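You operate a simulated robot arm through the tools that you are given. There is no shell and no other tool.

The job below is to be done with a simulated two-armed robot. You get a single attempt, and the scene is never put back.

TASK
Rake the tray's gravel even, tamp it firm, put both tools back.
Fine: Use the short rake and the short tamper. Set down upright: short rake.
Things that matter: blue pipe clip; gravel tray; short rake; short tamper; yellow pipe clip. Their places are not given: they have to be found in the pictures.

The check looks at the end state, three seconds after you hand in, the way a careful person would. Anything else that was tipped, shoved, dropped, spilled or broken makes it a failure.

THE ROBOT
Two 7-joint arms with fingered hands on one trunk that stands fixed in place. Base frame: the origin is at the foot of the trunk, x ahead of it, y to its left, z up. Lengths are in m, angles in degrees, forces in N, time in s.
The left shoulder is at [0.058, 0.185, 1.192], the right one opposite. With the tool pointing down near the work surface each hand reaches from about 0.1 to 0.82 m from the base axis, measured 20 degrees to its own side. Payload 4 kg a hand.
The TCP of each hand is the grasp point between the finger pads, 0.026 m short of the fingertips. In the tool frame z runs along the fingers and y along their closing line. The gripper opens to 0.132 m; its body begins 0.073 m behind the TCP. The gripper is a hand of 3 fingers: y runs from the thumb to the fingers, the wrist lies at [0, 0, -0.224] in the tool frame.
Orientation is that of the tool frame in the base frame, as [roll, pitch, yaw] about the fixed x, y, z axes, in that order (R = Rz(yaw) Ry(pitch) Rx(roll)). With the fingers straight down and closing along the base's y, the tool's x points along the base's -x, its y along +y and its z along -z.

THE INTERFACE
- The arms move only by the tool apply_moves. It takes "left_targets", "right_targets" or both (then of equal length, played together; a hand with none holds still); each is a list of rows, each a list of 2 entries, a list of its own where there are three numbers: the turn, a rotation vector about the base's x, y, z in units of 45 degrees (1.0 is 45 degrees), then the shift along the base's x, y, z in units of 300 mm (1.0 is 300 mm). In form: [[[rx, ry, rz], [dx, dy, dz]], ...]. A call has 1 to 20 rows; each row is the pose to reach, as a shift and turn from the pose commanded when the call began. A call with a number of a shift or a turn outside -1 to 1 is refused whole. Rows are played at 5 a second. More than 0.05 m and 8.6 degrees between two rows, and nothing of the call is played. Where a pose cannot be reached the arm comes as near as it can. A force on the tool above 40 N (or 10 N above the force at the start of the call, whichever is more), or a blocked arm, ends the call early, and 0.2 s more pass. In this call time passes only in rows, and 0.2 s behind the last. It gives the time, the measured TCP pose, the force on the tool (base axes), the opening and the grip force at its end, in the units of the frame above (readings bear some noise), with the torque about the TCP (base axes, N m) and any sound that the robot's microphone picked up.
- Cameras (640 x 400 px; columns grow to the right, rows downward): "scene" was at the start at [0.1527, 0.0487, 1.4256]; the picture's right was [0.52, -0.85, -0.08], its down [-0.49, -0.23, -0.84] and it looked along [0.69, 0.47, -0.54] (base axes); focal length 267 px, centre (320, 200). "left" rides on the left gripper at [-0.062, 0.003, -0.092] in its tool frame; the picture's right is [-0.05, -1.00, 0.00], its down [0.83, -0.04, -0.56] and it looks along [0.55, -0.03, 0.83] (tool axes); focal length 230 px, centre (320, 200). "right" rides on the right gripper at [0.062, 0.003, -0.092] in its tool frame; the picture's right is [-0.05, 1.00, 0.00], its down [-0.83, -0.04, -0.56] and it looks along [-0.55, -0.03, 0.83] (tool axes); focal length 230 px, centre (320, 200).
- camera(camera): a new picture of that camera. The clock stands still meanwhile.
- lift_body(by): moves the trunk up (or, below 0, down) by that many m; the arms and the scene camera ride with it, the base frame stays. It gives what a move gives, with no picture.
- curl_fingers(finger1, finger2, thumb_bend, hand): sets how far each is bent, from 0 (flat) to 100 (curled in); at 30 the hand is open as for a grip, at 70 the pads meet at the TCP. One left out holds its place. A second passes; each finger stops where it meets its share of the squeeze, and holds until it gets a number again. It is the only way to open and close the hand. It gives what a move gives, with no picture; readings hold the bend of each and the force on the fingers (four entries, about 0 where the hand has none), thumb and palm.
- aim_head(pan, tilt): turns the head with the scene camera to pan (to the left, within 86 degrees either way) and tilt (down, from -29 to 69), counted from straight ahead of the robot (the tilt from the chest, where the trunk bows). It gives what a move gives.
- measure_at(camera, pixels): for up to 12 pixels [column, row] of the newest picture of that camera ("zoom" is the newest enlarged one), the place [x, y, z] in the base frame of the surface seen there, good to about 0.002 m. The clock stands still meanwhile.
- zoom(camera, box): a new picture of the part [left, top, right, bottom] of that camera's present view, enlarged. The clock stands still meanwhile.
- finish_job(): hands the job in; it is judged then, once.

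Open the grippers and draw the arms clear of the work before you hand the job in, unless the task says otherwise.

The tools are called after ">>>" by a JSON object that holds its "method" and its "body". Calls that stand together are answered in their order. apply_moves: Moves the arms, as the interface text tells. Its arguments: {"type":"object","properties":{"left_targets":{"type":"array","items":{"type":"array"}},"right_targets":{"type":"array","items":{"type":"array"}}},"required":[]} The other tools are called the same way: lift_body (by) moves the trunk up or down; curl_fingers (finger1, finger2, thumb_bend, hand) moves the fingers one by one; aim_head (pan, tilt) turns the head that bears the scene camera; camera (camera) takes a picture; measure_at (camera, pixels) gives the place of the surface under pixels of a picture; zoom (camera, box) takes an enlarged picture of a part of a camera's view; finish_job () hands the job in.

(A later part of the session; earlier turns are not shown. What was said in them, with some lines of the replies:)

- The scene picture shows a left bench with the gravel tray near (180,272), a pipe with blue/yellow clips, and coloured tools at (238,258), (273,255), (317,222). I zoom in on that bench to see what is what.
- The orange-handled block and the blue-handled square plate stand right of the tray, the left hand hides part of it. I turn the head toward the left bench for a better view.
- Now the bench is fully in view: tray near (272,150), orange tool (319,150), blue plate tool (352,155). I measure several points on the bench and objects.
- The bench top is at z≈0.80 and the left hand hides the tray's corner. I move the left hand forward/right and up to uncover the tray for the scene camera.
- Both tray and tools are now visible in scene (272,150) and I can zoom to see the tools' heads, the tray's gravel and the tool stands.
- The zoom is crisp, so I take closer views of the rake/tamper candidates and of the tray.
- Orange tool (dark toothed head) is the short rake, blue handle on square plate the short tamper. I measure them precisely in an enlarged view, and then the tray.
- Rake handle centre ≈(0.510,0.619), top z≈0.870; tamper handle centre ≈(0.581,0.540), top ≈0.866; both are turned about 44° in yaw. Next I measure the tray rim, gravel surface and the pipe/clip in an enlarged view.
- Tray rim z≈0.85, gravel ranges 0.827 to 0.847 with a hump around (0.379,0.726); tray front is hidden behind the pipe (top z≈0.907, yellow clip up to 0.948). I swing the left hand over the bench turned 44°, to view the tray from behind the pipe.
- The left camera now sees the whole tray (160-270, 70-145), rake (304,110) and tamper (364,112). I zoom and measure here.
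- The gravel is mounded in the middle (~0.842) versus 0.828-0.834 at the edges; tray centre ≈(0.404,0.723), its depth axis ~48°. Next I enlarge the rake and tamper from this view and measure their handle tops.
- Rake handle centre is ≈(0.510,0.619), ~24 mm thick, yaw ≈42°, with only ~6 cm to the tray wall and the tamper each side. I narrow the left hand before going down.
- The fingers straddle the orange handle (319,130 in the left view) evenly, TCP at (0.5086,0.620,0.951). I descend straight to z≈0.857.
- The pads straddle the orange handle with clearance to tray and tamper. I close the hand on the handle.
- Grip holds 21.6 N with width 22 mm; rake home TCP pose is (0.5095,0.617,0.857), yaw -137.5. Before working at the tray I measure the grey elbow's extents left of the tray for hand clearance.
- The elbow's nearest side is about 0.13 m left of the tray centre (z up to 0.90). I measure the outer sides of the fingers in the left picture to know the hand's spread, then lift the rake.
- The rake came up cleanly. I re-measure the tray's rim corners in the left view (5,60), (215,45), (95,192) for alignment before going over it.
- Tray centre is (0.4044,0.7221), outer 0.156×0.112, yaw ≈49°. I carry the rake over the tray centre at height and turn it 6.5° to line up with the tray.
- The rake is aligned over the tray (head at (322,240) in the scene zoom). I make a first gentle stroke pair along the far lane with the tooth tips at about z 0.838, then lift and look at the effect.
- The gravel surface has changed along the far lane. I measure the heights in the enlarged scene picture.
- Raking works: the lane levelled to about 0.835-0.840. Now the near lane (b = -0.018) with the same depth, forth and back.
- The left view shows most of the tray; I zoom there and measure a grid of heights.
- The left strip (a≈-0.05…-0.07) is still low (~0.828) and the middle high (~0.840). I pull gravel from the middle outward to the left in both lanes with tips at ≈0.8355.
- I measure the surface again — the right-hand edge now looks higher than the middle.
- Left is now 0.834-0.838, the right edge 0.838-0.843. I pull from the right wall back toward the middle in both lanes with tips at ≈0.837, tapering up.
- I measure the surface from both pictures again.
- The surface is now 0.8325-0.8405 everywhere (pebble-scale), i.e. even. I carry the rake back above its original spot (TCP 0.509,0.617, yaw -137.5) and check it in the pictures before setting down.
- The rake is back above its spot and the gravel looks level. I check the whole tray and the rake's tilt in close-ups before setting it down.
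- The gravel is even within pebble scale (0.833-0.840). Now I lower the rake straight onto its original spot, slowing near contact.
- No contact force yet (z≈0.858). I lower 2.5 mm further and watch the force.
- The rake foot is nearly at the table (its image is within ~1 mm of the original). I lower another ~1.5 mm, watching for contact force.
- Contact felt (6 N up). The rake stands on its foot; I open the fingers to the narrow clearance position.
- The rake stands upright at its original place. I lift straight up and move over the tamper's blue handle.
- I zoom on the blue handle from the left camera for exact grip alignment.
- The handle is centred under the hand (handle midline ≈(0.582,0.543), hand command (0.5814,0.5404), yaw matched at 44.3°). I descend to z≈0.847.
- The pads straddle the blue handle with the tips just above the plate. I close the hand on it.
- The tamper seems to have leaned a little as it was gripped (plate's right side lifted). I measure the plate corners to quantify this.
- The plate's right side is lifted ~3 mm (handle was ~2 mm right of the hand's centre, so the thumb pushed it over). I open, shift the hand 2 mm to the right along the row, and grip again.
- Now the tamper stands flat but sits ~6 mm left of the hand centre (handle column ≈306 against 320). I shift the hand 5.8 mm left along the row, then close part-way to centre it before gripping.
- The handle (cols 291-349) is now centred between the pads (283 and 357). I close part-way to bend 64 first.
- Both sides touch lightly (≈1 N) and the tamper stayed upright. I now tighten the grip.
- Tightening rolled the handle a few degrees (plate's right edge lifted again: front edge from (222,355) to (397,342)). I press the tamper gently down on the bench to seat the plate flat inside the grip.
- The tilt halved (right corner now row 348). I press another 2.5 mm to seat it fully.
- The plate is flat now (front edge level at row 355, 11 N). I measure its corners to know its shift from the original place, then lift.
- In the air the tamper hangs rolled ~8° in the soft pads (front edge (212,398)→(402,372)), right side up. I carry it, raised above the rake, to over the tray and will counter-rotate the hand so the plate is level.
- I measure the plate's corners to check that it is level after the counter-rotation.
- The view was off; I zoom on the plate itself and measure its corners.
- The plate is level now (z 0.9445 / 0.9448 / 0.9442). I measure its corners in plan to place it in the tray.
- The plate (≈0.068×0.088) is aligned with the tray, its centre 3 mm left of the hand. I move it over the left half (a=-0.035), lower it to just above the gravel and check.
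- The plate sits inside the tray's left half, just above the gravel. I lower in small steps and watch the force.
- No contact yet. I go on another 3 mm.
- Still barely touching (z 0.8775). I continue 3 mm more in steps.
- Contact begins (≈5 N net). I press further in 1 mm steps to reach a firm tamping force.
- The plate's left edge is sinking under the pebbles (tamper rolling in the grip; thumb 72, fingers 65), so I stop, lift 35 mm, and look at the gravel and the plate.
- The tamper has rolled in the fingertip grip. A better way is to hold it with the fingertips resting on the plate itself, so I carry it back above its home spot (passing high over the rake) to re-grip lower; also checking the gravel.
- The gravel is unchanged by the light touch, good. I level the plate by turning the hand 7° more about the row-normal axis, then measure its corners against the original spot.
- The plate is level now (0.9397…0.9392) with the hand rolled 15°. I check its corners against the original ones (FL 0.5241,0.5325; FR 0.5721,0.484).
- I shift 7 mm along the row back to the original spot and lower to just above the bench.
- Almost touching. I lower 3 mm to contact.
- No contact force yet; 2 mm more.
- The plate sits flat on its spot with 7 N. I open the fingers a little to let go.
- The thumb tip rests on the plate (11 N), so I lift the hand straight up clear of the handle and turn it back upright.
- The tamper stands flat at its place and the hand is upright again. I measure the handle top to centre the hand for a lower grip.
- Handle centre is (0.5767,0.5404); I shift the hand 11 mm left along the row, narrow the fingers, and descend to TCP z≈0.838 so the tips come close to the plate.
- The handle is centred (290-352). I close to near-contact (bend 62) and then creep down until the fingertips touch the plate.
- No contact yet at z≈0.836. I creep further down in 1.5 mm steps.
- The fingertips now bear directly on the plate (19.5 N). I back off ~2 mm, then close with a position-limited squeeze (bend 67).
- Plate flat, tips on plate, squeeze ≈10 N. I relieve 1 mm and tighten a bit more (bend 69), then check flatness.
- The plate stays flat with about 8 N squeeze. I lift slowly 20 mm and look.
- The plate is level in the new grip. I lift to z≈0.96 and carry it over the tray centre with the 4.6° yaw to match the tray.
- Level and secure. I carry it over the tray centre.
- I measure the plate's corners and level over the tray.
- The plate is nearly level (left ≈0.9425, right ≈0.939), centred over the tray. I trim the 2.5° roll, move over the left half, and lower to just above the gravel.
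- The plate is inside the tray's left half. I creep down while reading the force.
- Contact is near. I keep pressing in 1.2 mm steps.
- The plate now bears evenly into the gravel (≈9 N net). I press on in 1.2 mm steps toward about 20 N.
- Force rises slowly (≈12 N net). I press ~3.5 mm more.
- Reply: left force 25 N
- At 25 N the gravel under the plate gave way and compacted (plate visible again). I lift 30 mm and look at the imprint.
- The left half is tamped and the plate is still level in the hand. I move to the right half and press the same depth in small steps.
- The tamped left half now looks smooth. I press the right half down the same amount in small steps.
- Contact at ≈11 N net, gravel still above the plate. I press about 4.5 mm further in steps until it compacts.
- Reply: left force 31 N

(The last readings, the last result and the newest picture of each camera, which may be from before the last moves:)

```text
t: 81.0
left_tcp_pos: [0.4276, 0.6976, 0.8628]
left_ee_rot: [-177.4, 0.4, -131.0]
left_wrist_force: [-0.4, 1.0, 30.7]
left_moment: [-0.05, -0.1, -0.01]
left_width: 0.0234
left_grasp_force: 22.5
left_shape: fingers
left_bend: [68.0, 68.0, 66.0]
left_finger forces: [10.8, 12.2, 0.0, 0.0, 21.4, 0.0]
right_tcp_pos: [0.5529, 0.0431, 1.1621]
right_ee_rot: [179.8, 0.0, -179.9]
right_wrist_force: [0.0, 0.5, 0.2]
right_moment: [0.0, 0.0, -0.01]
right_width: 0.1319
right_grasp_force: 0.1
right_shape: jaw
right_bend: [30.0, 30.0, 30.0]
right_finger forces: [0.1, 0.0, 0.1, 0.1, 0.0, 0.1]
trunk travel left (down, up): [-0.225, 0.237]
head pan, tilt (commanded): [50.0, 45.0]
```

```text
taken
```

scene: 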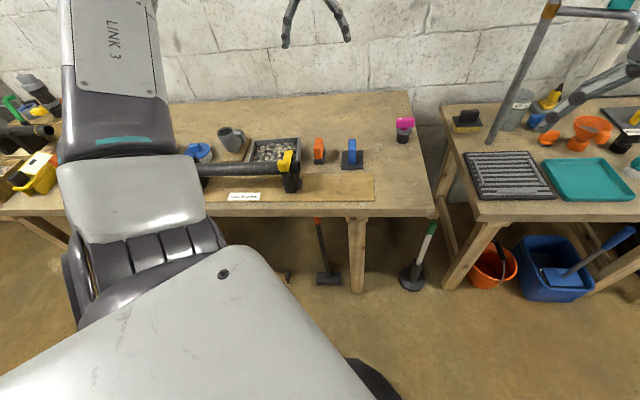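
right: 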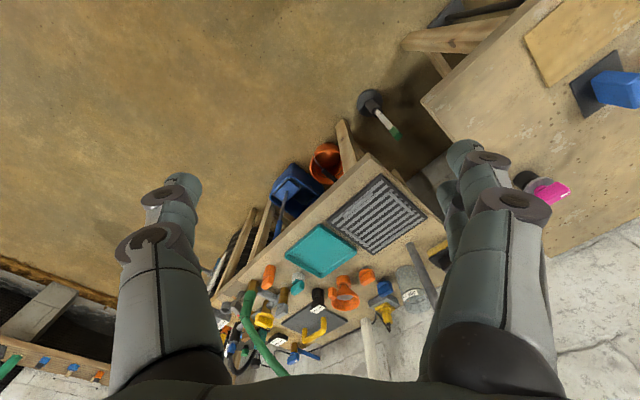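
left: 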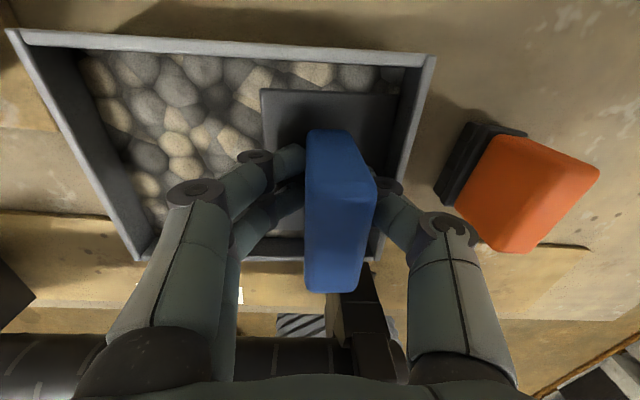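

Compacted at 31 N. I lift 45 mm and inspect the whole surface.

>>> {"method": "apply_moves", "body": {"left_targets": [[[0, 0, 0], [0, 0, 0.02]], [[0, 0, 0], [0, 0, 0.06]], [[0, 0, 0], [0, 0, 0.12]], [[0, 0, 0], [0, 0, 0.2]], [[0, 0, 0], [0, 0, 0.3]]]}}

>>> {"method": "zoom", "body": {"camera": "scene", "box": [240, 130, 310, 175]}}

>>> {"method": "camera", "body": {"camera": "left"}}

```text
t: 82.2
left_tcp_pos: [0.4294, 0.7003, 0.9507]
left_ee_rot: [-177.5, 0.0, -131.2]
left_wrist_force: [-1.1, -0.3, -1.4]
left_moment: [0.04, -0.02, -0.02]
left_width: 0.0236
left_grasp_force: 6.9
left_shape: fingers
left_bend: [66.0, 66.0, 65.0]
left_finger forces: [3.8, 3.5, 0.0, 0.0, 7.0, 0.0]
right_tcp_pos: [0.5549, 0.0443, 1.1611]
right_ee_rot: [179.9, 0.0, -179.9]
right_wrist_force: [0.8, -0.3, 1.0]
right_moment: [-0.01, -0.01, 0.02]
right_width: 0.1319
right_grasp_force: 0.2
right_shape: jaw
right_bend: [30.0, 30.0, 30.0]
right_finger forces: [0.0, 0.0, 0.0, 0.1, 0.0, 0.0]
trunk travel left (down, up): [-0.225, 0.237]
head pan, tilt (commanded): [50.0, 45.0]
```

```text
8.89 times, centred on (275, 152) of scene
```

zoom: 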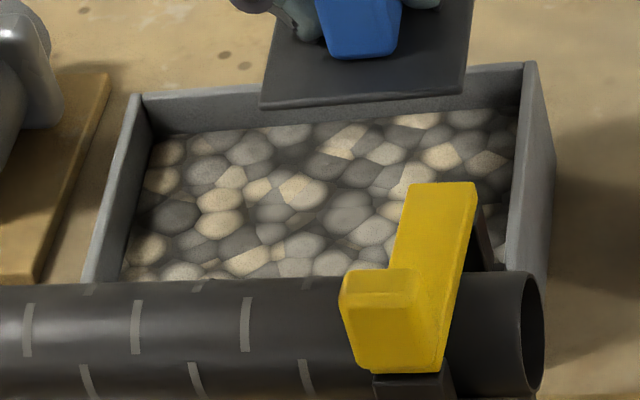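

```text
taken
```

left: 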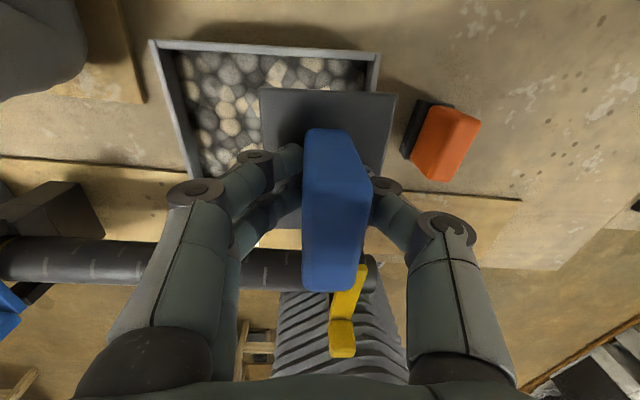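

The whole surface now looks flat and compact. I measure a grid of heights.

>>> {"method": "measure_at", "body": {"camera": "zoom", "pixels": [[160, 150], [230, 145], [300, 135], [370, 130], [440, 125], [500, 120], [150, 190], [220, 185], [300, 180], [380, 175], [450, 155], [500, 150]]}}

>>> {"method": "measure_at", "body": {"camera": "zoom", "pixels": [[145, 230], [220, 225], [300, 220], [380, 215], [490, 190], [500, 215], [135, 265], [200, 265], [270, 262], [340, 255], [490, 230], [330, 265]]}}

>>> {"method": "measure_at", "body": {"camera": "left", "pixels": [[190, 62], [230, 62], [270, 65], [310, 68], [350, 72], [200, 90], [230, 95], [205, 120], [240, 120], [215, 150], [235, 150], [212, 168]]}}

```text
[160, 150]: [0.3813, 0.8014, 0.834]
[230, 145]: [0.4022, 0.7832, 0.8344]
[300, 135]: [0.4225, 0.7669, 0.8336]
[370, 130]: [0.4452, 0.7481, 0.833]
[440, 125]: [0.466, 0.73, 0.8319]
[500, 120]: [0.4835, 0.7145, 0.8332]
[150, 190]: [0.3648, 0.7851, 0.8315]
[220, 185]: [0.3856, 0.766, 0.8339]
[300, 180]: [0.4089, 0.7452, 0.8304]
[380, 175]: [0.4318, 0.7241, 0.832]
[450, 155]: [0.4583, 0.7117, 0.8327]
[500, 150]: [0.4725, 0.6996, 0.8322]
```

```text
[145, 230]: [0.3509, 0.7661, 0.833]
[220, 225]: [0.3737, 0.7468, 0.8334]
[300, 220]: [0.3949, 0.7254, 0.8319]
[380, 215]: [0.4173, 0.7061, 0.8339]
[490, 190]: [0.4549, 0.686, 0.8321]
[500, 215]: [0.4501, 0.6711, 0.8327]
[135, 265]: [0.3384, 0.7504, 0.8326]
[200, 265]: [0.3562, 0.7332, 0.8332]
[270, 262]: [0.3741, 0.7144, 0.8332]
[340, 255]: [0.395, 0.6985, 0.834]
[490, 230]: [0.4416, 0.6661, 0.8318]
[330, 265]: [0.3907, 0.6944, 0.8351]
```

```text
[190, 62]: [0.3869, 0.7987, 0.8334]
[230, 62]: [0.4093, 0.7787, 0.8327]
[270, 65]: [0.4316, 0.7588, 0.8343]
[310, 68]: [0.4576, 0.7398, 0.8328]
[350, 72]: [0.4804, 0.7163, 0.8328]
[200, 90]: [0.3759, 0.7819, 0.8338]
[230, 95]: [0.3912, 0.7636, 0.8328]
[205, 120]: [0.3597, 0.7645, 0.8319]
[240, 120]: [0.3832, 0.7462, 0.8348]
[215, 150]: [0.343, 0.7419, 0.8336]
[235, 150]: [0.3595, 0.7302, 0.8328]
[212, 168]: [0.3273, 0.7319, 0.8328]
```

The surface is flat within ±2 mm (0.8304-0.8351). For an overlapping firm finish I add one tamp on the middle seam.

>>> {"method": "apply_moves", "body": {"left_targets": [[[0, 0, 0], [-0.044, 0.038, -0.05]], [[0, 0, 0], [-0.088, 0.0765, -0.13]], [[0, 0, 0], [-0.088, 0.0765, -0.2]], [[0, 0, 0], [-0.088, 0.0765, -0.25]], [[0, 0, 0], [-0.088, 0.0765, -0.27]], [[0, 0, 0], [-0.088, 0.0765, -0.28]]]}}

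>>> {"method": "camera", "body": {"camera": "left"}}

```text
t: 83.6
left_tcp_pos: [0.4038, 0.7222, 0.8664]
left_ee_rot: [-177.5, 0.2, -131.0]
left_wrist_force: [-0.1, -0.3, 7.3]
left_moment: [-0.03, -0.01, -0.01]
left_width: 0.0236
left_grasp_force: 10.7
left_shape: fingers
left_bend: [66.0, 66.0, 65.0]
left_finger forces: [5.6, 5.7, 0.1, 0.1, 9.7, 0.0]
right_tcp_pos: [0.5554, 0.0437, 1.1616]
right_ee_rot: [-180.0, 0.1, -180.0]
right_wrist_force: [0.0, -0.3, 0.3]
right_moment: [0.02, 0.03, -0.03]
right_width: 0.132
right_grasp_force: 0.1
right_shape: jaw
right_bend: [30.0, 30.0, 30.0]
right_finger forces: [0.0, 0.0, 0.0, 0.0, 0.0, 0.0]
trunk travel left (down, up): [-0.225, 0.237]
head pan, tilt (commanded): [50.0, 45.0]
```

```text
taken
```

left: 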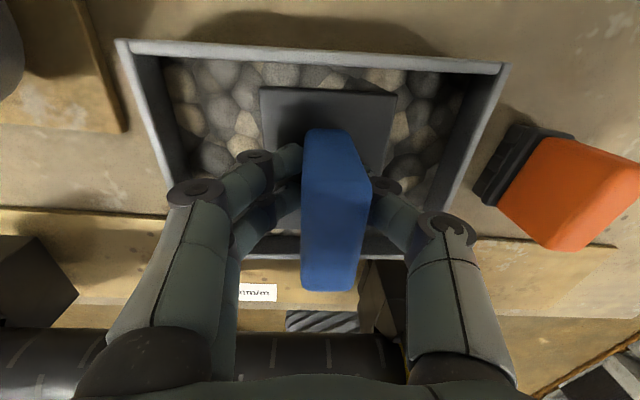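

Contact at once on firm gravel (9 N). I press about 3 mm more to ~25 N and then lift.

>>> {"method": "apply_moves", "body": {"left_targets": [[[0, 0, 0], [0, 0, -0.005]], [[0, 0, 0], [0, 0, -0.01]]]}}

>>> {"method": "apply_moves", "body": {"left_targets": [[[0, 0, 0], [0, 0, 0.02]], [[0, 0, 0], [0, 0, 0.06]], [[0, 0, 0], [0, 0, 0.14]], [[0, 0, 0], [0, 0, 0.24]], [[0, 0, 0], [0, 0, 0.34]]]}}

>>> {"method": "zoom", "body": {"camera": "scene", "box": [230, 85, 320, 175]}}

>>> {"method": "camera", "body": {"camera": "left"}}

```text
t: 84.2
left_tcp_pos: [0.403, 0.7218, 0.8648]
left_ee_rot: [-177.4, 0.2, -131.0]
left_wrist_force: [0.0, 0.7, 18.4]
left_moment: [-0.06, -0.1, 0.0]
left_width: 0.0234
left_grasp_force: 16.9
left_shape: fingers
left_bend: [67.0, 68.0, 65.0]
left_finger forces: [8.5, 9.0, 0.0, 0.0, 16.1, 0.0]
right_tcp_pos: [0.5537, 0.0433, 1.1618]
right_ee_rot: [179.9, 0.1, -179.9]
right_wrist_force: [-1.1, -0.5, -0.5]
right_moment: [0.01, 0.01, 0.02]
right_width: 0.1319
right_grasp_force: 0.0
right_shape: jaw
right_bend: [30.0, 30.0, 30.0]
right_finger forces: [0.1, 0.0, 0.0, 0.1, 0.0, 0.0]
trunk travel left (down, up): [-0.225, 0.237]
head pan, tilt (commanded): [50.0, 45.0]
```

```text
t: 85.4
left_tcp_pos: [0.4028, 0.7233, 0.9632]
left_ee_rot: [-177.6, -0.1, -131.1]
left_wrist_force: [-0.1, 0.1, -1.0]
left_moment: [0.04, -0.01, -0.01]
left_width: 0.0236
left_grasp_force: 6.8
left_shape: fingers
left_bend: [66.0, 66.0, 65.0]
left_finger forces: [3.9, 3.5, 0.0, 0.0, 7.0, 0.0]
right_tcp_pos: [0.5545, 0.045, 1.1613]
right_ee_rot: [180.0, 0.0, -180.0]
right_wrist_force: [0.3, -0.6, 0.3]
right_moment: [0.01, -0.03, 0.03]
right_width: 0.132
right_grasp_force: 0.0
right_shape: jaw
right_bend: [30.0, 30.0, 30.0]
right_finger forces: [0.1, 0.0, 0.1, 0.1, 0.1, 0.1]
trunk travel left (down, up): [-0.225, 0.237]
head pan, tilt (commanded): [50.0, 45.0]
```

```text
4.44 times, centred on (275, 130) of scene
```

zoom: 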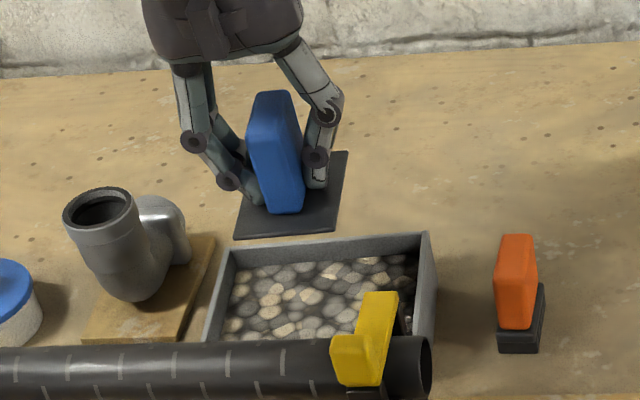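

```text
taken
```

left: 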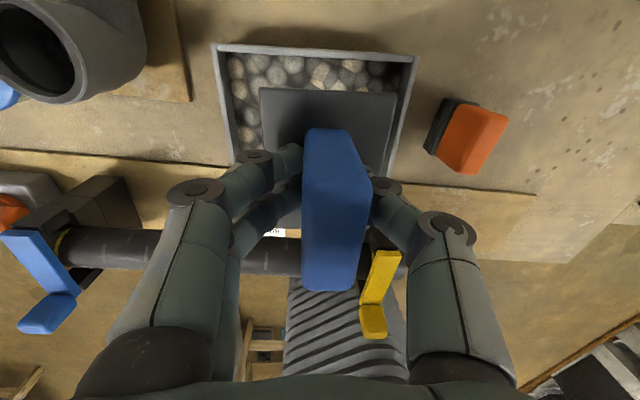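

The gravel is tamped flat and firm. I carry the tamper back (plate bottom ≈0.93, well above the rake) to above its original place.

>>> {"method": "apply_moves", "body": {"left_targets": [[[0, 0, -0.015], [0.08, -0.084, 0.02]], [[0, 0, -0.03], [0.165, -0.173, 0.02]], [[0, 0, -0.045], [0.25, -0.263, 0.02]], [[0, 0, -0.06], [0.335, -0.352, 0.02]], [[0, 0, -0.075], [0.42, -0.442, 0.02]], [[0, 0, -0.09], [0.505, -0.531, 0.02]], [[0, 0, -0.102], [0.5847, -0.6153, 0]]]}}

>>> {"method": "zoom", "body": {"camera": "scene", "box": [315, 85, 385, 145]}}

>>> {"method": "camera", "body": {"camera": "left"}}

```text
t: 87.0
left_tcp_pos: [0.5786, 0.5385, 0.9622]
left_ee_rot: [-177.6, 0.1, -135.5]
left_wrist_force: [0.6, 0.1, -1.9]
left_moment: [0.0, -0.02, -0.04]
left_width: 0.0234
left_grasp_force: 7.0
left_shape: fingers
left_bend: [66.0, 66.0, 65.0]
left_finger forces: [3.5, 3.5, 0.0, 0.1, 7.1, 0.0]
right_tcp_pos: [0.5565, 0.045, 1.1599]
right_ee_rot: [180.0, -0.1, -180.0]
right_wrist_force: [0.2, -0.1, -0.4]
right_moment: [0.01, 0.04, -0.01]
right_width: 0.1322
right_grasp_force: 0.0
right_shape: jaw
right_bend: [30.0, 30.0, 30.0]
right_finger forces: [0.0, 0.1, 0.0, 0.1, 0.0, 0.0]
trunk travel left (down, up): [-0.225, 0.237]
head pan, tilt (commanded): [50.0, 45.0]
```

```text
6.67 times, centred on (350, 115) of scene
```

zoom: 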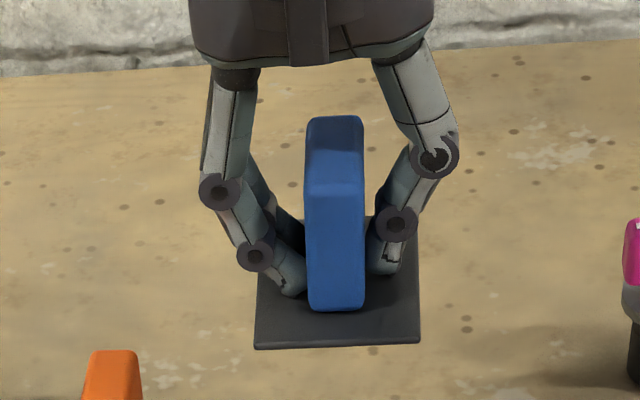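

```text
taken
```

left: 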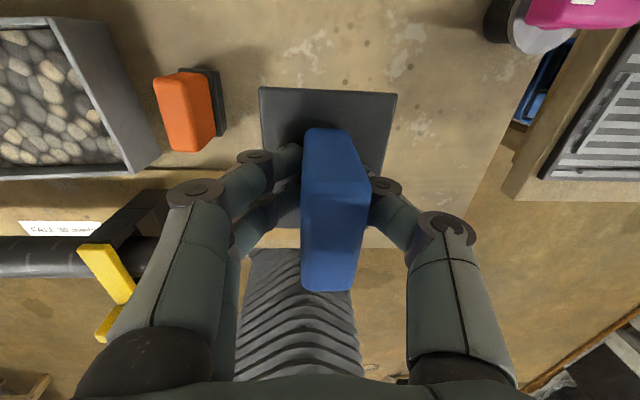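

I measure the plate's level and corner positions versus the original (FL 0.5241,0.5325; FR 0.5721,0.484; BR 0.6332,0.5444).

>>> {"method": "measure_at", "body": {"camera": "zoom", "pixels": [[261, 341], [413, 336], [412, 240], [290, 330], [390, 320], [265, 300], [340, 335], [405, 290]]}}

>>> {"method": "measure_at", "body": {"camera": "left", "pixels": [[265, 92], [391, 98], [330, 100], [380, 160], [270, 140], [300, 98]]}}

```text
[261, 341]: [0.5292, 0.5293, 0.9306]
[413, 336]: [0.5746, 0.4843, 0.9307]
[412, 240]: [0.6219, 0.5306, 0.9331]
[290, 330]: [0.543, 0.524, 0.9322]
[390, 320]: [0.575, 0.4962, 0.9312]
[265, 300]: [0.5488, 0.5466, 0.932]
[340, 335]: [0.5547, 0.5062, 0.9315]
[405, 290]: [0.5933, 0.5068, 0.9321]
```

```text
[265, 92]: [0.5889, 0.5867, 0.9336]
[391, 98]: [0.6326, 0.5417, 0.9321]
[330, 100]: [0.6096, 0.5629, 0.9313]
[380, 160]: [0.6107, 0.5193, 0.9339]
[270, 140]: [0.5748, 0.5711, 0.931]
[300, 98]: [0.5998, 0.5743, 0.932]
```

The plate is level (0.931-0.933) and within 4 mm of the original spot. I shift by (-2.2, +2.8) mm and lower to just above the bench.

>>> {"method": "apply_moves", "body": {"left_targets": [[[0, 0, 0], [-0.0073, 0.0093, -0.1]], [[0, 0, 0], [-0.0073, 0.0093, -0.2]], [[0, 0, 0], [-0.0073, 0.0093, -0.3]], [[0, 0, 0], [-0.0073, 0.0093, -0.37]], [[0, 0, 0], [-0.0073, 0.0093, -0.4]], [[0, 0, 0], [-0.0073, 0.0093, -0.412]]]}}

>>> {"method": "zoom", "body": {"camera": "scene", "box": [330, 125, 375, 175]}}

```text
t: 88.4
left_tcp_pos: [0.5761, 0.5418, 0.8392]
left_ee_rot: [-177.4, 0.0, -135.6]
left_wrist_force: [-0.3, -0.6, -2.2]
left_moment: [-0.01, 0.04, -0.03]
left_width: 0.0235
left_grasp_force: 7.7
left_shape: fingers
left_bend: [66.0, 66.0, 65.0]
left_finger forces: [3.6, 3.6, 0.1, 0.0, 7.0, 0.1]
right_tcp_pos: [0.5561, 0.0449, 1.1598]
right_ee_rot: [180.0, 0.0, 180.0]
right_wrist_force: [0.4, 0.4, 0.9]
right_moment: [0.0, 0.0, -0.03]
right_width: 0.1318
right_grasp_force: 0.1
right_shape: jaw
right_bend: [30.0, 30.0, 30.0]
right_finger forces: [0.0, 0.0, 0.1, 0.0, 0.0, 0.0]
trunk travel left (down, up): [-0.225, 0.237]
head pan, tilt (commanded): [50.0, 45.0]
```

```text
8.00 times, centred on (352, 150) of scene
```

zoom: 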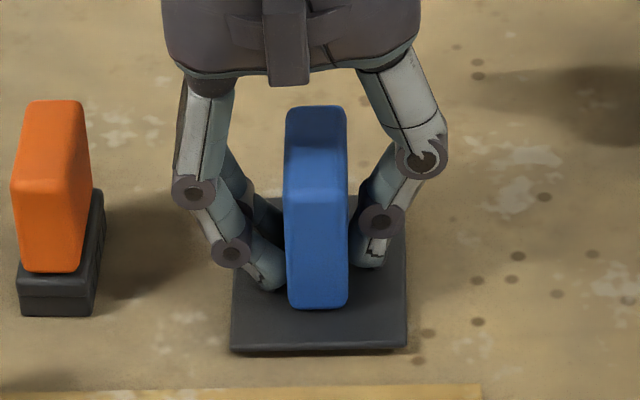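

A few millimetres remain (shadow gap under the front edge). I lower 3 mm and then creep to contact.

>>> {"method": "apply_moves", "body": {"left_targets": [[[0, 0, 0], [0, 0, -0.005]], [[0, 0, 0], [0, 0, -0.01]]]}}

>>> {"method": "apply_moves", "body": {"left_targets": [[[0, 0, 0], [0, 0, -0.004]], [[0, 0, 0], [0, 0, -0.007]]]}}

>>> {"method": "zoom", "body": {"camera": "scene", "box": [330, 125, 375, 175]}}

```text
t: 89.0
left_tcp_pos: [0.576, 0.5416, 0.8375]
left_ee_rot: [-177.5, 0.0, -135.6]
left_wrist_force: [0.4, 0.4, -1.8]
left_moment: [0.0, -0.05, 0.02]
left_width: 0.0236
left_grasp_force: 7.0
left_shape: fingers
left_bend: [66.0, 66.0, 65.0]
left_finger forces: [3.6, 3.4, 0.0, 0.0, 7.1, 0.0]
right_tcp_pos: [0.5555, 0.0452, 1.1608]
right_ee_rot: [-180.0, 0.0, 180.0]
right_wrist_force: [0.2, -0.6, -0.4]
right_moment: [0.01, 0.0, -0.02]
right_width: 0.1319
right_grasp_force: 0.1
right_shape: jaw
right_bend: [30.0, 30.0, 30.0]
right_finger forces: [0.0, 0.1, 0.0, 0.0, 0.0, 0.0]
trunk travel left (down, up): [-0.225, 0.237]
head pan, tilt (commanded): [50.0, 45.0]
```

```text
t: 89.6
left_tcp_pos: [0.5748, 0.5414, 0.834]
left_ee_rot: [-177.5, 0.0, -135.6]
left_wrist_force: [1.2, 0.7, -0.7]
left_moment: [0.0, 0.02, -0.02]
left_width: 0.0232
left_grasp_force: 7.5
left_shape: fingers
left_bend: [66.0, 66.0, 65.0]
left_finger forces: [4.0, 3.7, 0.0, 0.0, 7.1, 0.0]
right_tcp_pos: [0.5549, 0.045, 1.1608]
right_ee_rot: [180.0, 0.1, 180.0]
right_wrist_force: [-0.1, 0.6, 0.7]
right_moment: [0.0, 0.01, 0.0]
right_width: 0.1319
right_grasp_force: 0.1
right_shape: jaw
right_bend: [30.0, 30.0, 30.0]
right_finger forces: [0.0, 0.0, 0.0, 0.0, 0.0, 0.0]
trunk travel left (down, up): [-0.225, 0.237]
head pan, tilt (commanded): [50.0, 45.0]
```

```text
8.00 times, centred on (352, 150) of scene
```

zoom: 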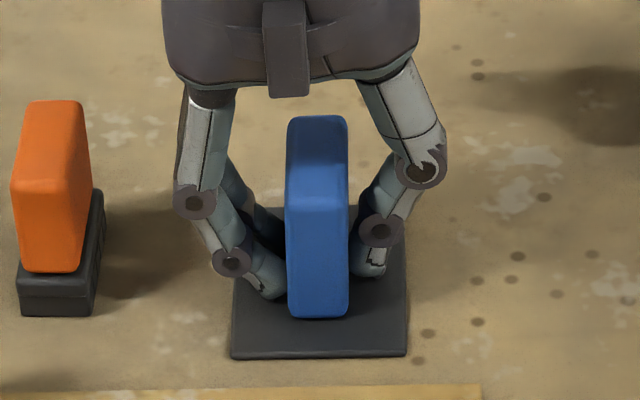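

Contact is just starting (net +1 N) with the plate flat. I settle 0.6 mm more, and open only slightly (bend 62) so the tips do not drag the plate.

>>> {"method": "apply_moves", "body": {"left_targets": [[[0, 0, 0], [0, 0, -0.003]]]}}

>>> {"method": "curl_fingers", "body": {"hand": "left", "finger1": 62, "finger2": 62, "thumb_bend": 62}}

>>> {"method": "zoom", "body": {"camera": "scene", "box": [330, 125, 375, 175]}}

```text
t: 90.0
left_tcp_pos: [0.5748, 0.5423, 0.834]
left_ee_rot: [-177.5, 0.1, -135.6]
left_wrist_force: [-0.4, 0.9, 3.8]
left_moment: [0.11, 0.05, -0.02]
left_width: 0.0236
left_grasp_force: 10.0
left_shape: fingers
left_bend: [66.0, 66.0, 65.0]
left_finger forces: [6.2, 5.8, 0.0, 0.0, 7.5, 0.0]
right_tcp_pos: [0.5555, 0.0443, 1.1617]
right_ee_rot: [-180.0, 0.0, 180.0]
right_wrist_force: [-0.6, -0.2, 0.4]
right_moment: [0.01, 0.0, -0.02]
right_width: 0.1317
right_grasp_force: 0.1
right_shape: jaw
right_bend: [30.0, 30.0, 30.0]
right_finger forces: [0.0, 0.1, 0.1, 0.0, 0.0, 0.0]
trunk travel left (down, up): [-0.225, 0.237]
head pan, tilt (commanded): [50.0, 45.0]
```

```text
t: 91.0
left_tcp_pos: [0.5768, 0.5431, 0.8351]
left_ee_rot: [-177.6, 0.1, -135.6]
left_wrist_force: [3.1, 1.6, 13.0]
left_moment: [0.16, 0.0, -0.03]
left_width: 0.0262
left_grasp_force: 5.7
left_shape: fingers
left_bend: [65.0, 65.0, 62.0]
left_finger forces: [5.9, 6.0, 0.1, 0.0, 0.9, 0.1]
right_tcp_pos: [0.5549, 0.0448, 1.1613]
right_ee_rot: [-179.9, 0.1, -180.0]
right_wrist_force: [0.0, -0.6, -0.3]
right_moment: [-0.05, 0.01, 0.01]
right_width: 0.1321
right_grasp_force: 0.1
right_shape: jaw
right_bend: [30.0, 30.0, 30.0]
right_finger forces: [0.0, 0.0, 0.0, 0.0, 0.1, 0.0]
trunk travel left (down, up): [-0.225, 0.237]
head pan, tilt (commanded): [50.0, 45.0]
```

```text
8.00 times, centred on (352, 150) of scene
```

zoom: 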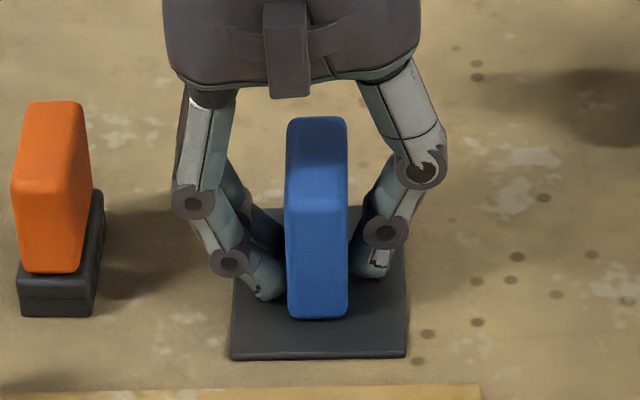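

The finger tips press on the plate (13 N), so I raise the hand 5 mm, then open a bit more.

>>> {"method": "apply_moves", "body": {"left_targets": [[[0, 0, 0], [0, 0, 0.006]], [[0, 0, 0], [0, 0, 0.012]], [[0, 0, 0], [0, 0, 0.018]]]}}

>>> {"method": "zoom", "body": {"camera": "scene", "box": [330, 125, 375, 175]}}

>>> {"method": "camera", "body": {"camera": "left"}}

```text
t: 91.8
left_tcp_pos: [0.5749, 0.5416, 0.8375]
left_ee_rot: [-177.6, -0.1, -135.6]
left_wrist_force: [0.7, -0.3, 1.0]
left_moment: [0.0, -0.02, 0.01]
left_width: 0.0294
left_grasp_force: 0.0
left_shape: fingers
left_bend: [62.0, 62.0, 62.0]
left_finger forces: [0.1, 0.0, 0.1, 0.1, 0.3, 0.0]
right_tcp_pos: [0.5552, 0.0459, 1.1608]
right_ee_rot: [180.0, -0.1, -180.0]
right_wrist_force: [-0.1, 0.6, 0.7]
right_moment: [-0.02, -0.01, -0.02]
right_width: 0.1318
right_grasp_force: 0.0
right_shape: jaw
right_bend: [30.0, 30.0, 30.0]
right_finger forces: [0.1, 0.0, 0.0, 0.1, 0.0, 0.0]
trunk travel left (down, up): [-0.225, 0.237]
head pan, tilt (commanded): [50.0, 45.0]
```

```text
8.00 times, centred on (352, 150) of scene
```

zoom: 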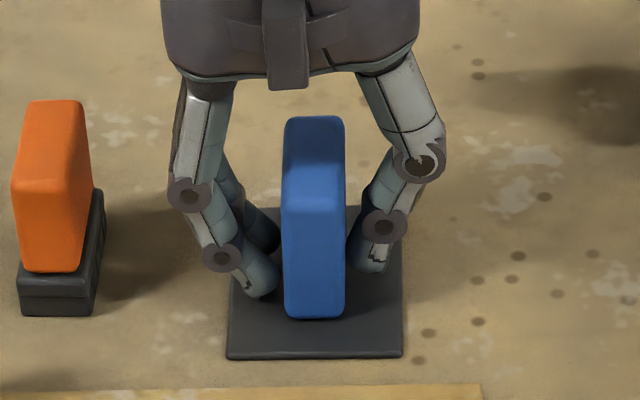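

```text
taken
```

left: 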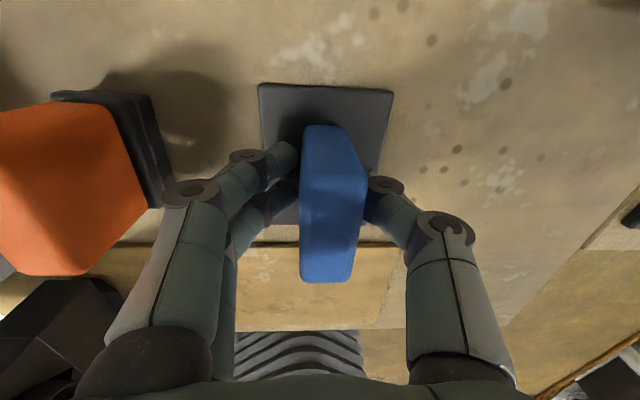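

The plate is flat and free; the thumb is closest to the handle. I open all fingers further, then lift straight up.

>>> {"method": "curl_fingers", "body": {"hand": "left", "finger1": 57, "finger2": 57, "thumb_bend": 54}}

>>> {"method": "apply_moves", "body": {"left_targets": [[[0, 0, 0], [0, 0, 0.03]], [[0, 0, 0], [0, 0, 0.08]], [[0, 0, 0], [0, 0, 0.15]], [[0, 0, 0], [0, 0, 0.25]], [[0, 0, 0], [0, 0, 0.35]], [[0, 0, 0], [0, 0, 0.45]], [[0, 0, 0], [0, 0, 0.55]]]}}

>>> {"method": "zoom", "body": {"camera": "scene", "box": [300, 125, 370, 170]}}

>>> {"method": "camera", "body": {"camera": "left"}}

```text
t: 92.8
left_tcp_pos: [0.5757, 0.5418, 0.8369]
left_ee_rot: [-177.5, 0.1, -135.6]
left_wrist_force: [-0.9, 0.3, -0.5]
left_moment: [-0.03, -0.02, -0.04]
left_width: 0.0504
left_grasp_force: 0.0
left_shape: fingers
left_bend: [56.0, 56.0, 54.0]
left_finger forces: [0.1, 0.0, 0.0, 0.0, 0.0, 0.0]
right_tcp_pos: [0.5551, 0.0449, 1.1612]
right_ee_rot: [180.0, 0.0, -180.0]
right_wrist_force: [0.6, 0.7, 0.0]
right_moment: [-0.01, -0.01, 0.03]
right_width: 0.1317
right_grasp_force: 0.2
right_shape: jaw
right_bend: [30.0, 30.0, 30.0]
right_finger forces: [0.1, 0.0, 0.1, 0.1, 0.0, 0.1]
trunk travel left (down, up): [-0.225, 0.237]
head pan, tilt (commanded): [50.0, 45.0]
```

```text
t: 94.4
left_tcp_pos: [0.5756, 0.54, 1.0053]
left_ee_rot: [-177.6, 0.0, -135.6]
left_wrist_force: [0.0, -1.4, 0.0]
left_moment: [0.0, 0.02, 0.01]
left_width: 0.0506
left_grasp_force: 0.1
left_shape: fingers
left_bend: [56.0, 56.0, 54.0]
left_finger forces: [0.0, 0.1, 0.1, 0.0, 0.1, 0.1]
right_tcp_pos: [0.5556, 0.0448, 1.1603]
right_ee_rot: [180.0, 0.1, -180.0]
right_wrist_force: [0.1, -0.5, 0.3]
right_moment: [0.01, 0.01, 0.01]
right_width: 0.132
right_grasp_force: 0.0
right_shape: jaw
right_bend: [30.0, 30.0, 30.0]
right_finger forces: [0.0, 0.0, 0.0, 0.0, 0.0, 0.1]
trunk travel left (down, up): [-0.225, 0.237]
head pan, tilt (commanded): [50.0, 45.0]
```

```text
8.89 times, centred on (335, 148) of scene
```

zoom: 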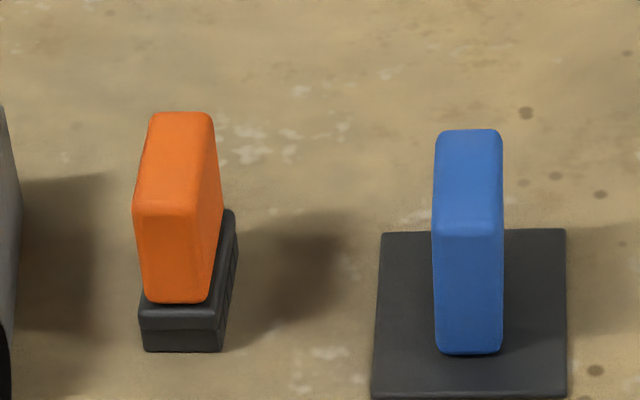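

```text
taken
```

left: 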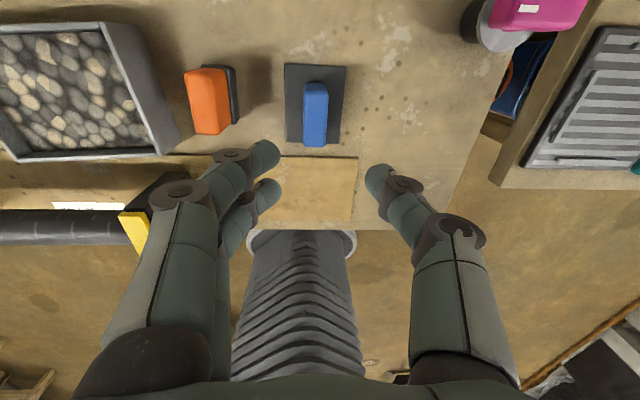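

Both tools stand within 2-3 mm of their original places, upright. I draw the left hand up and away, roll it back level, and open it.

>>> {"method": "apply_moves", "body": {"left_targets": [[[0, 0, 0], [0, 0, 0.13]], [[0, 0, 0], [0, 0, 0.27]], [[0, 0, 0], [0, 0, 0.41]], [[0.02, 0.02, 0], [0, -0.06, 0.54]], [[0.036, 0.042, -0.1], [0, -0.16, 0.63]], [[0.036, 0.042, -0.25], [0, -0.28, 0.7]], [[0.036, 0.042, -0.4], [0, -0.4, 0.76]], [[0.036, 0.042, -0.55], [0, -0.52, 0.78]], [[0.036, 0.042, -0.7], [0, -0.64, 0.78]]]}}

>>> {"method": "curl_fingers", "body": {"hand": "left", "finger1": 30, "finger2": 30, "thumb_bend": 30}}

>>> {"method": "camera", "body": {"camera": "scene"}}

>>> {"method": "zoom", "body": {"camera": "scene", "box": [170, 100, 430, 230]}}

```text
t: 96.4
left_tcp_pos: [0.5753, 0.3471, 1.2394]
left_ee_rot: [-179.9, -0.9, -167.1]
left_wrist_force: [0.3, 0.0, 0.8]
left_moment: [0.0, -0.02, 0.0]
left_width: 0.0506
left_grasp_force: 0.2
left_shape: fingers
left_bend: [56.0, 56.0, 54.0]
left_finger forces: [0.1, 0.0, 0.1, 0.0, 0.0, 0.0]
right_tcp_pos: [0.5555, 0.0433, 1.1604]
right_ee_rot: [179.9, 0.1, -179.9]
right_wrist_force: [0.1, 0.6, 0.5]
right_moment: [0.02, -0.03, 0.03]
right_width: 0.132
right_grasp_force: 0.1
right_shape: jaw
right_bend: [30.0, 30.0, 30.0]
right_finger forces: [0.1, 0.0, 0.0, 0.0, 0.1, 0.0]
trunk travel left (down, up): [-0.225, 0.237]
head pan, tilt (commanded): [50.0, 45.0]
```

```text
t: 97.4
left_tcp_pos: [0.5751, 0.3479, 1.2393]
left_ee_rot: [-179.8, -0.9, -167.1]
left_wrist_force: [0.1, 0.6, -0.1]
left_moment: [-0.02, -0.01, 0.01]
left_width: 0.1339
left_grasp_force: 0.1
left_shape: fingers
left_bend: [30.0, 30.0, 30.0]
left_finger forces: [0.0, 0.0, 0.1, 0.1, 0.1, 0.1]
right_tcp_pos: [0.5547, 0.0444, 1.1601]
right_ee_rot: [-180.0, -0.1, -179.9]
right_wrist_force: [-0.5, -0.2, -1.5]
right_moment: [0.03, 0.02, -0.01]
right_width: 0.132
right_grasp_force: 0.1
right_shape: jaw
right_bend: [30.0, 30.0, 30.0]
right_finger forces: [0.0, 0.1, 0.0, 0.0, 0.1, 0.0]
trunk travel left (down, up): [-0.225, 0.237]
head pan, tilt (commanded): [50.0, 45.0]
```

```text
taken
```

scene: 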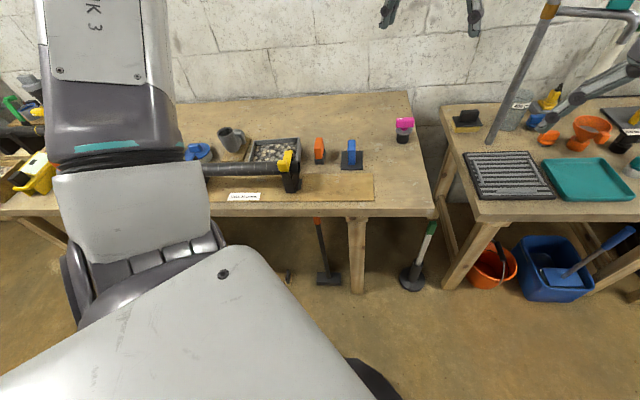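

```text
2.46 times, centred on (300, 165) of scene
```

zoom: 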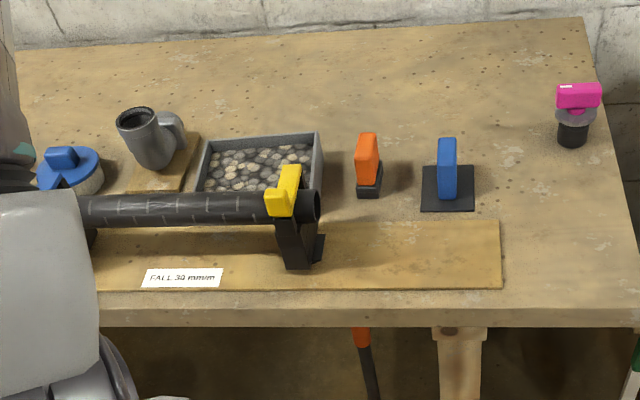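

All looks in order. One last look with the left camera at the blue clip, pipe, tray and tools before handing in.

>>> {"method": "camera", "body": {"camera": "left"}}

>>> {"method": "zoom", "body": {"camera": "scene", "box": [240, 130, 380, 175]}}

```text
taken
```

left: 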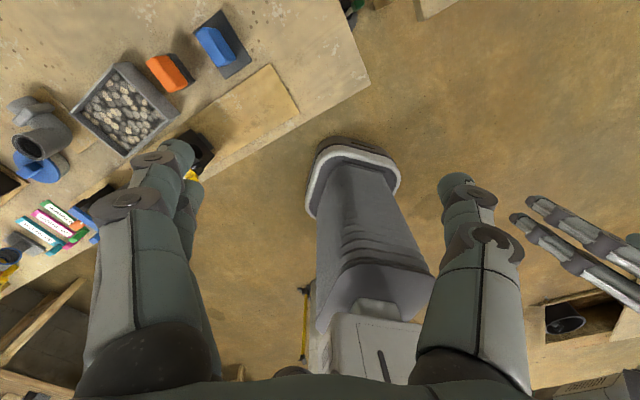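

```text
4.57 times, centred on (310, 152) of scene
```

zoom: 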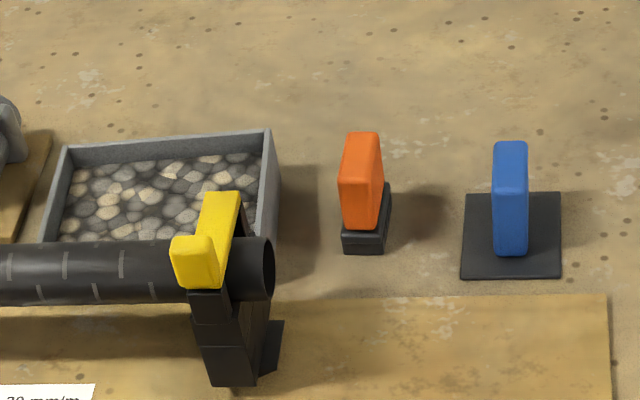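

The tray is evenly compact, both tools stand upright in place, and the clips and pipe look undisturbed. A final enlarged check of the tray's hidden front corner from the left camera.

>>> {"method": "zoom", "body": {"camera": "left", "box": [60, 50, 200, 165]}}

```text
3.48 times, centred on (130, 108) of left
```

zoom: 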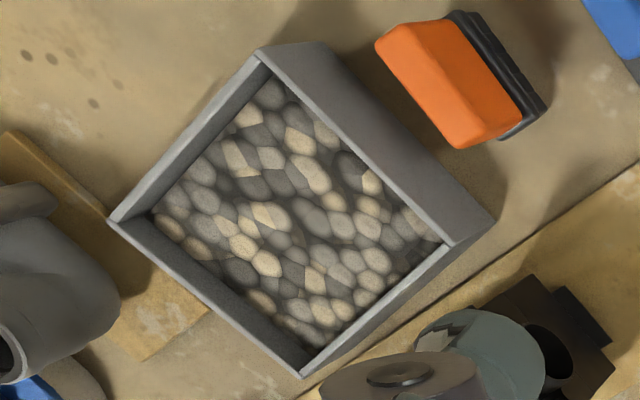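

The corner near (430,240) looks a bit dark; I measure heights across the tray in this view.

>>> {"method": "measure_at", "body": {"camera": "zoom", "pixels": [[425, 240], [410, 255], [400, 220], [370, 180], [320, 130], [270, 95], [170, 215], [230, 250], [300, 330], [340, 310], [380, 275], [280, 200]]}}

```text
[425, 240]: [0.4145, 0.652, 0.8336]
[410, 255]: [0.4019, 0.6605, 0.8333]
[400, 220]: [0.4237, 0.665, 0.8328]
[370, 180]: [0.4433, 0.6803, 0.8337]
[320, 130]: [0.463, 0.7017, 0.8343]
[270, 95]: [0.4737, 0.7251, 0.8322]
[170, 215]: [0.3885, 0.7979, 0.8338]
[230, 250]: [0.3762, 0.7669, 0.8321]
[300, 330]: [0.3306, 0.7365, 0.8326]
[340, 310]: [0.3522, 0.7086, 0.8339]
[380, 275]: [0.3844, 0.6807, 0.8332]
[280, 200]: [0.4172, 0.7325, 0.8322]
```

All heights lie between 0.832 and 0.834, corner to corner; tools are back, hands open and clear. I hand the job in.

>>> {"method": "finish_job", "body": {}}

```text
The job is handed in.
```

The job is handed in. The gravel is raked even and tamped firm, and both tools are back where they started.

- **Gravel:** the surface measured between 0.832 and 0.834 m at twelve points across the whole tray, corners included. Before raking it ranged from 0.827 to 0.847 m. I tamped the left half, right half and middle with about 18 to 31 N.
- **Short rake:** it stands upright, about 2 to 3 mm from its original spot.
- **Short tamper:** it sits flat, within about 1 to 2 mm of its original spot. It tilted in the hand on the first grip, so I set it down and re-gripped it before tamping. The first light touch left no mark on the gravel.
- **Everything else:** in the last pictures the pipe and yellow clip look undisturbed, and so does the grey elbow beside the tray. The blue clip was mostly hidden behind the hand in those views, though nothing touched it.

The left hand is open and clear of the bench; the right arm was never used.
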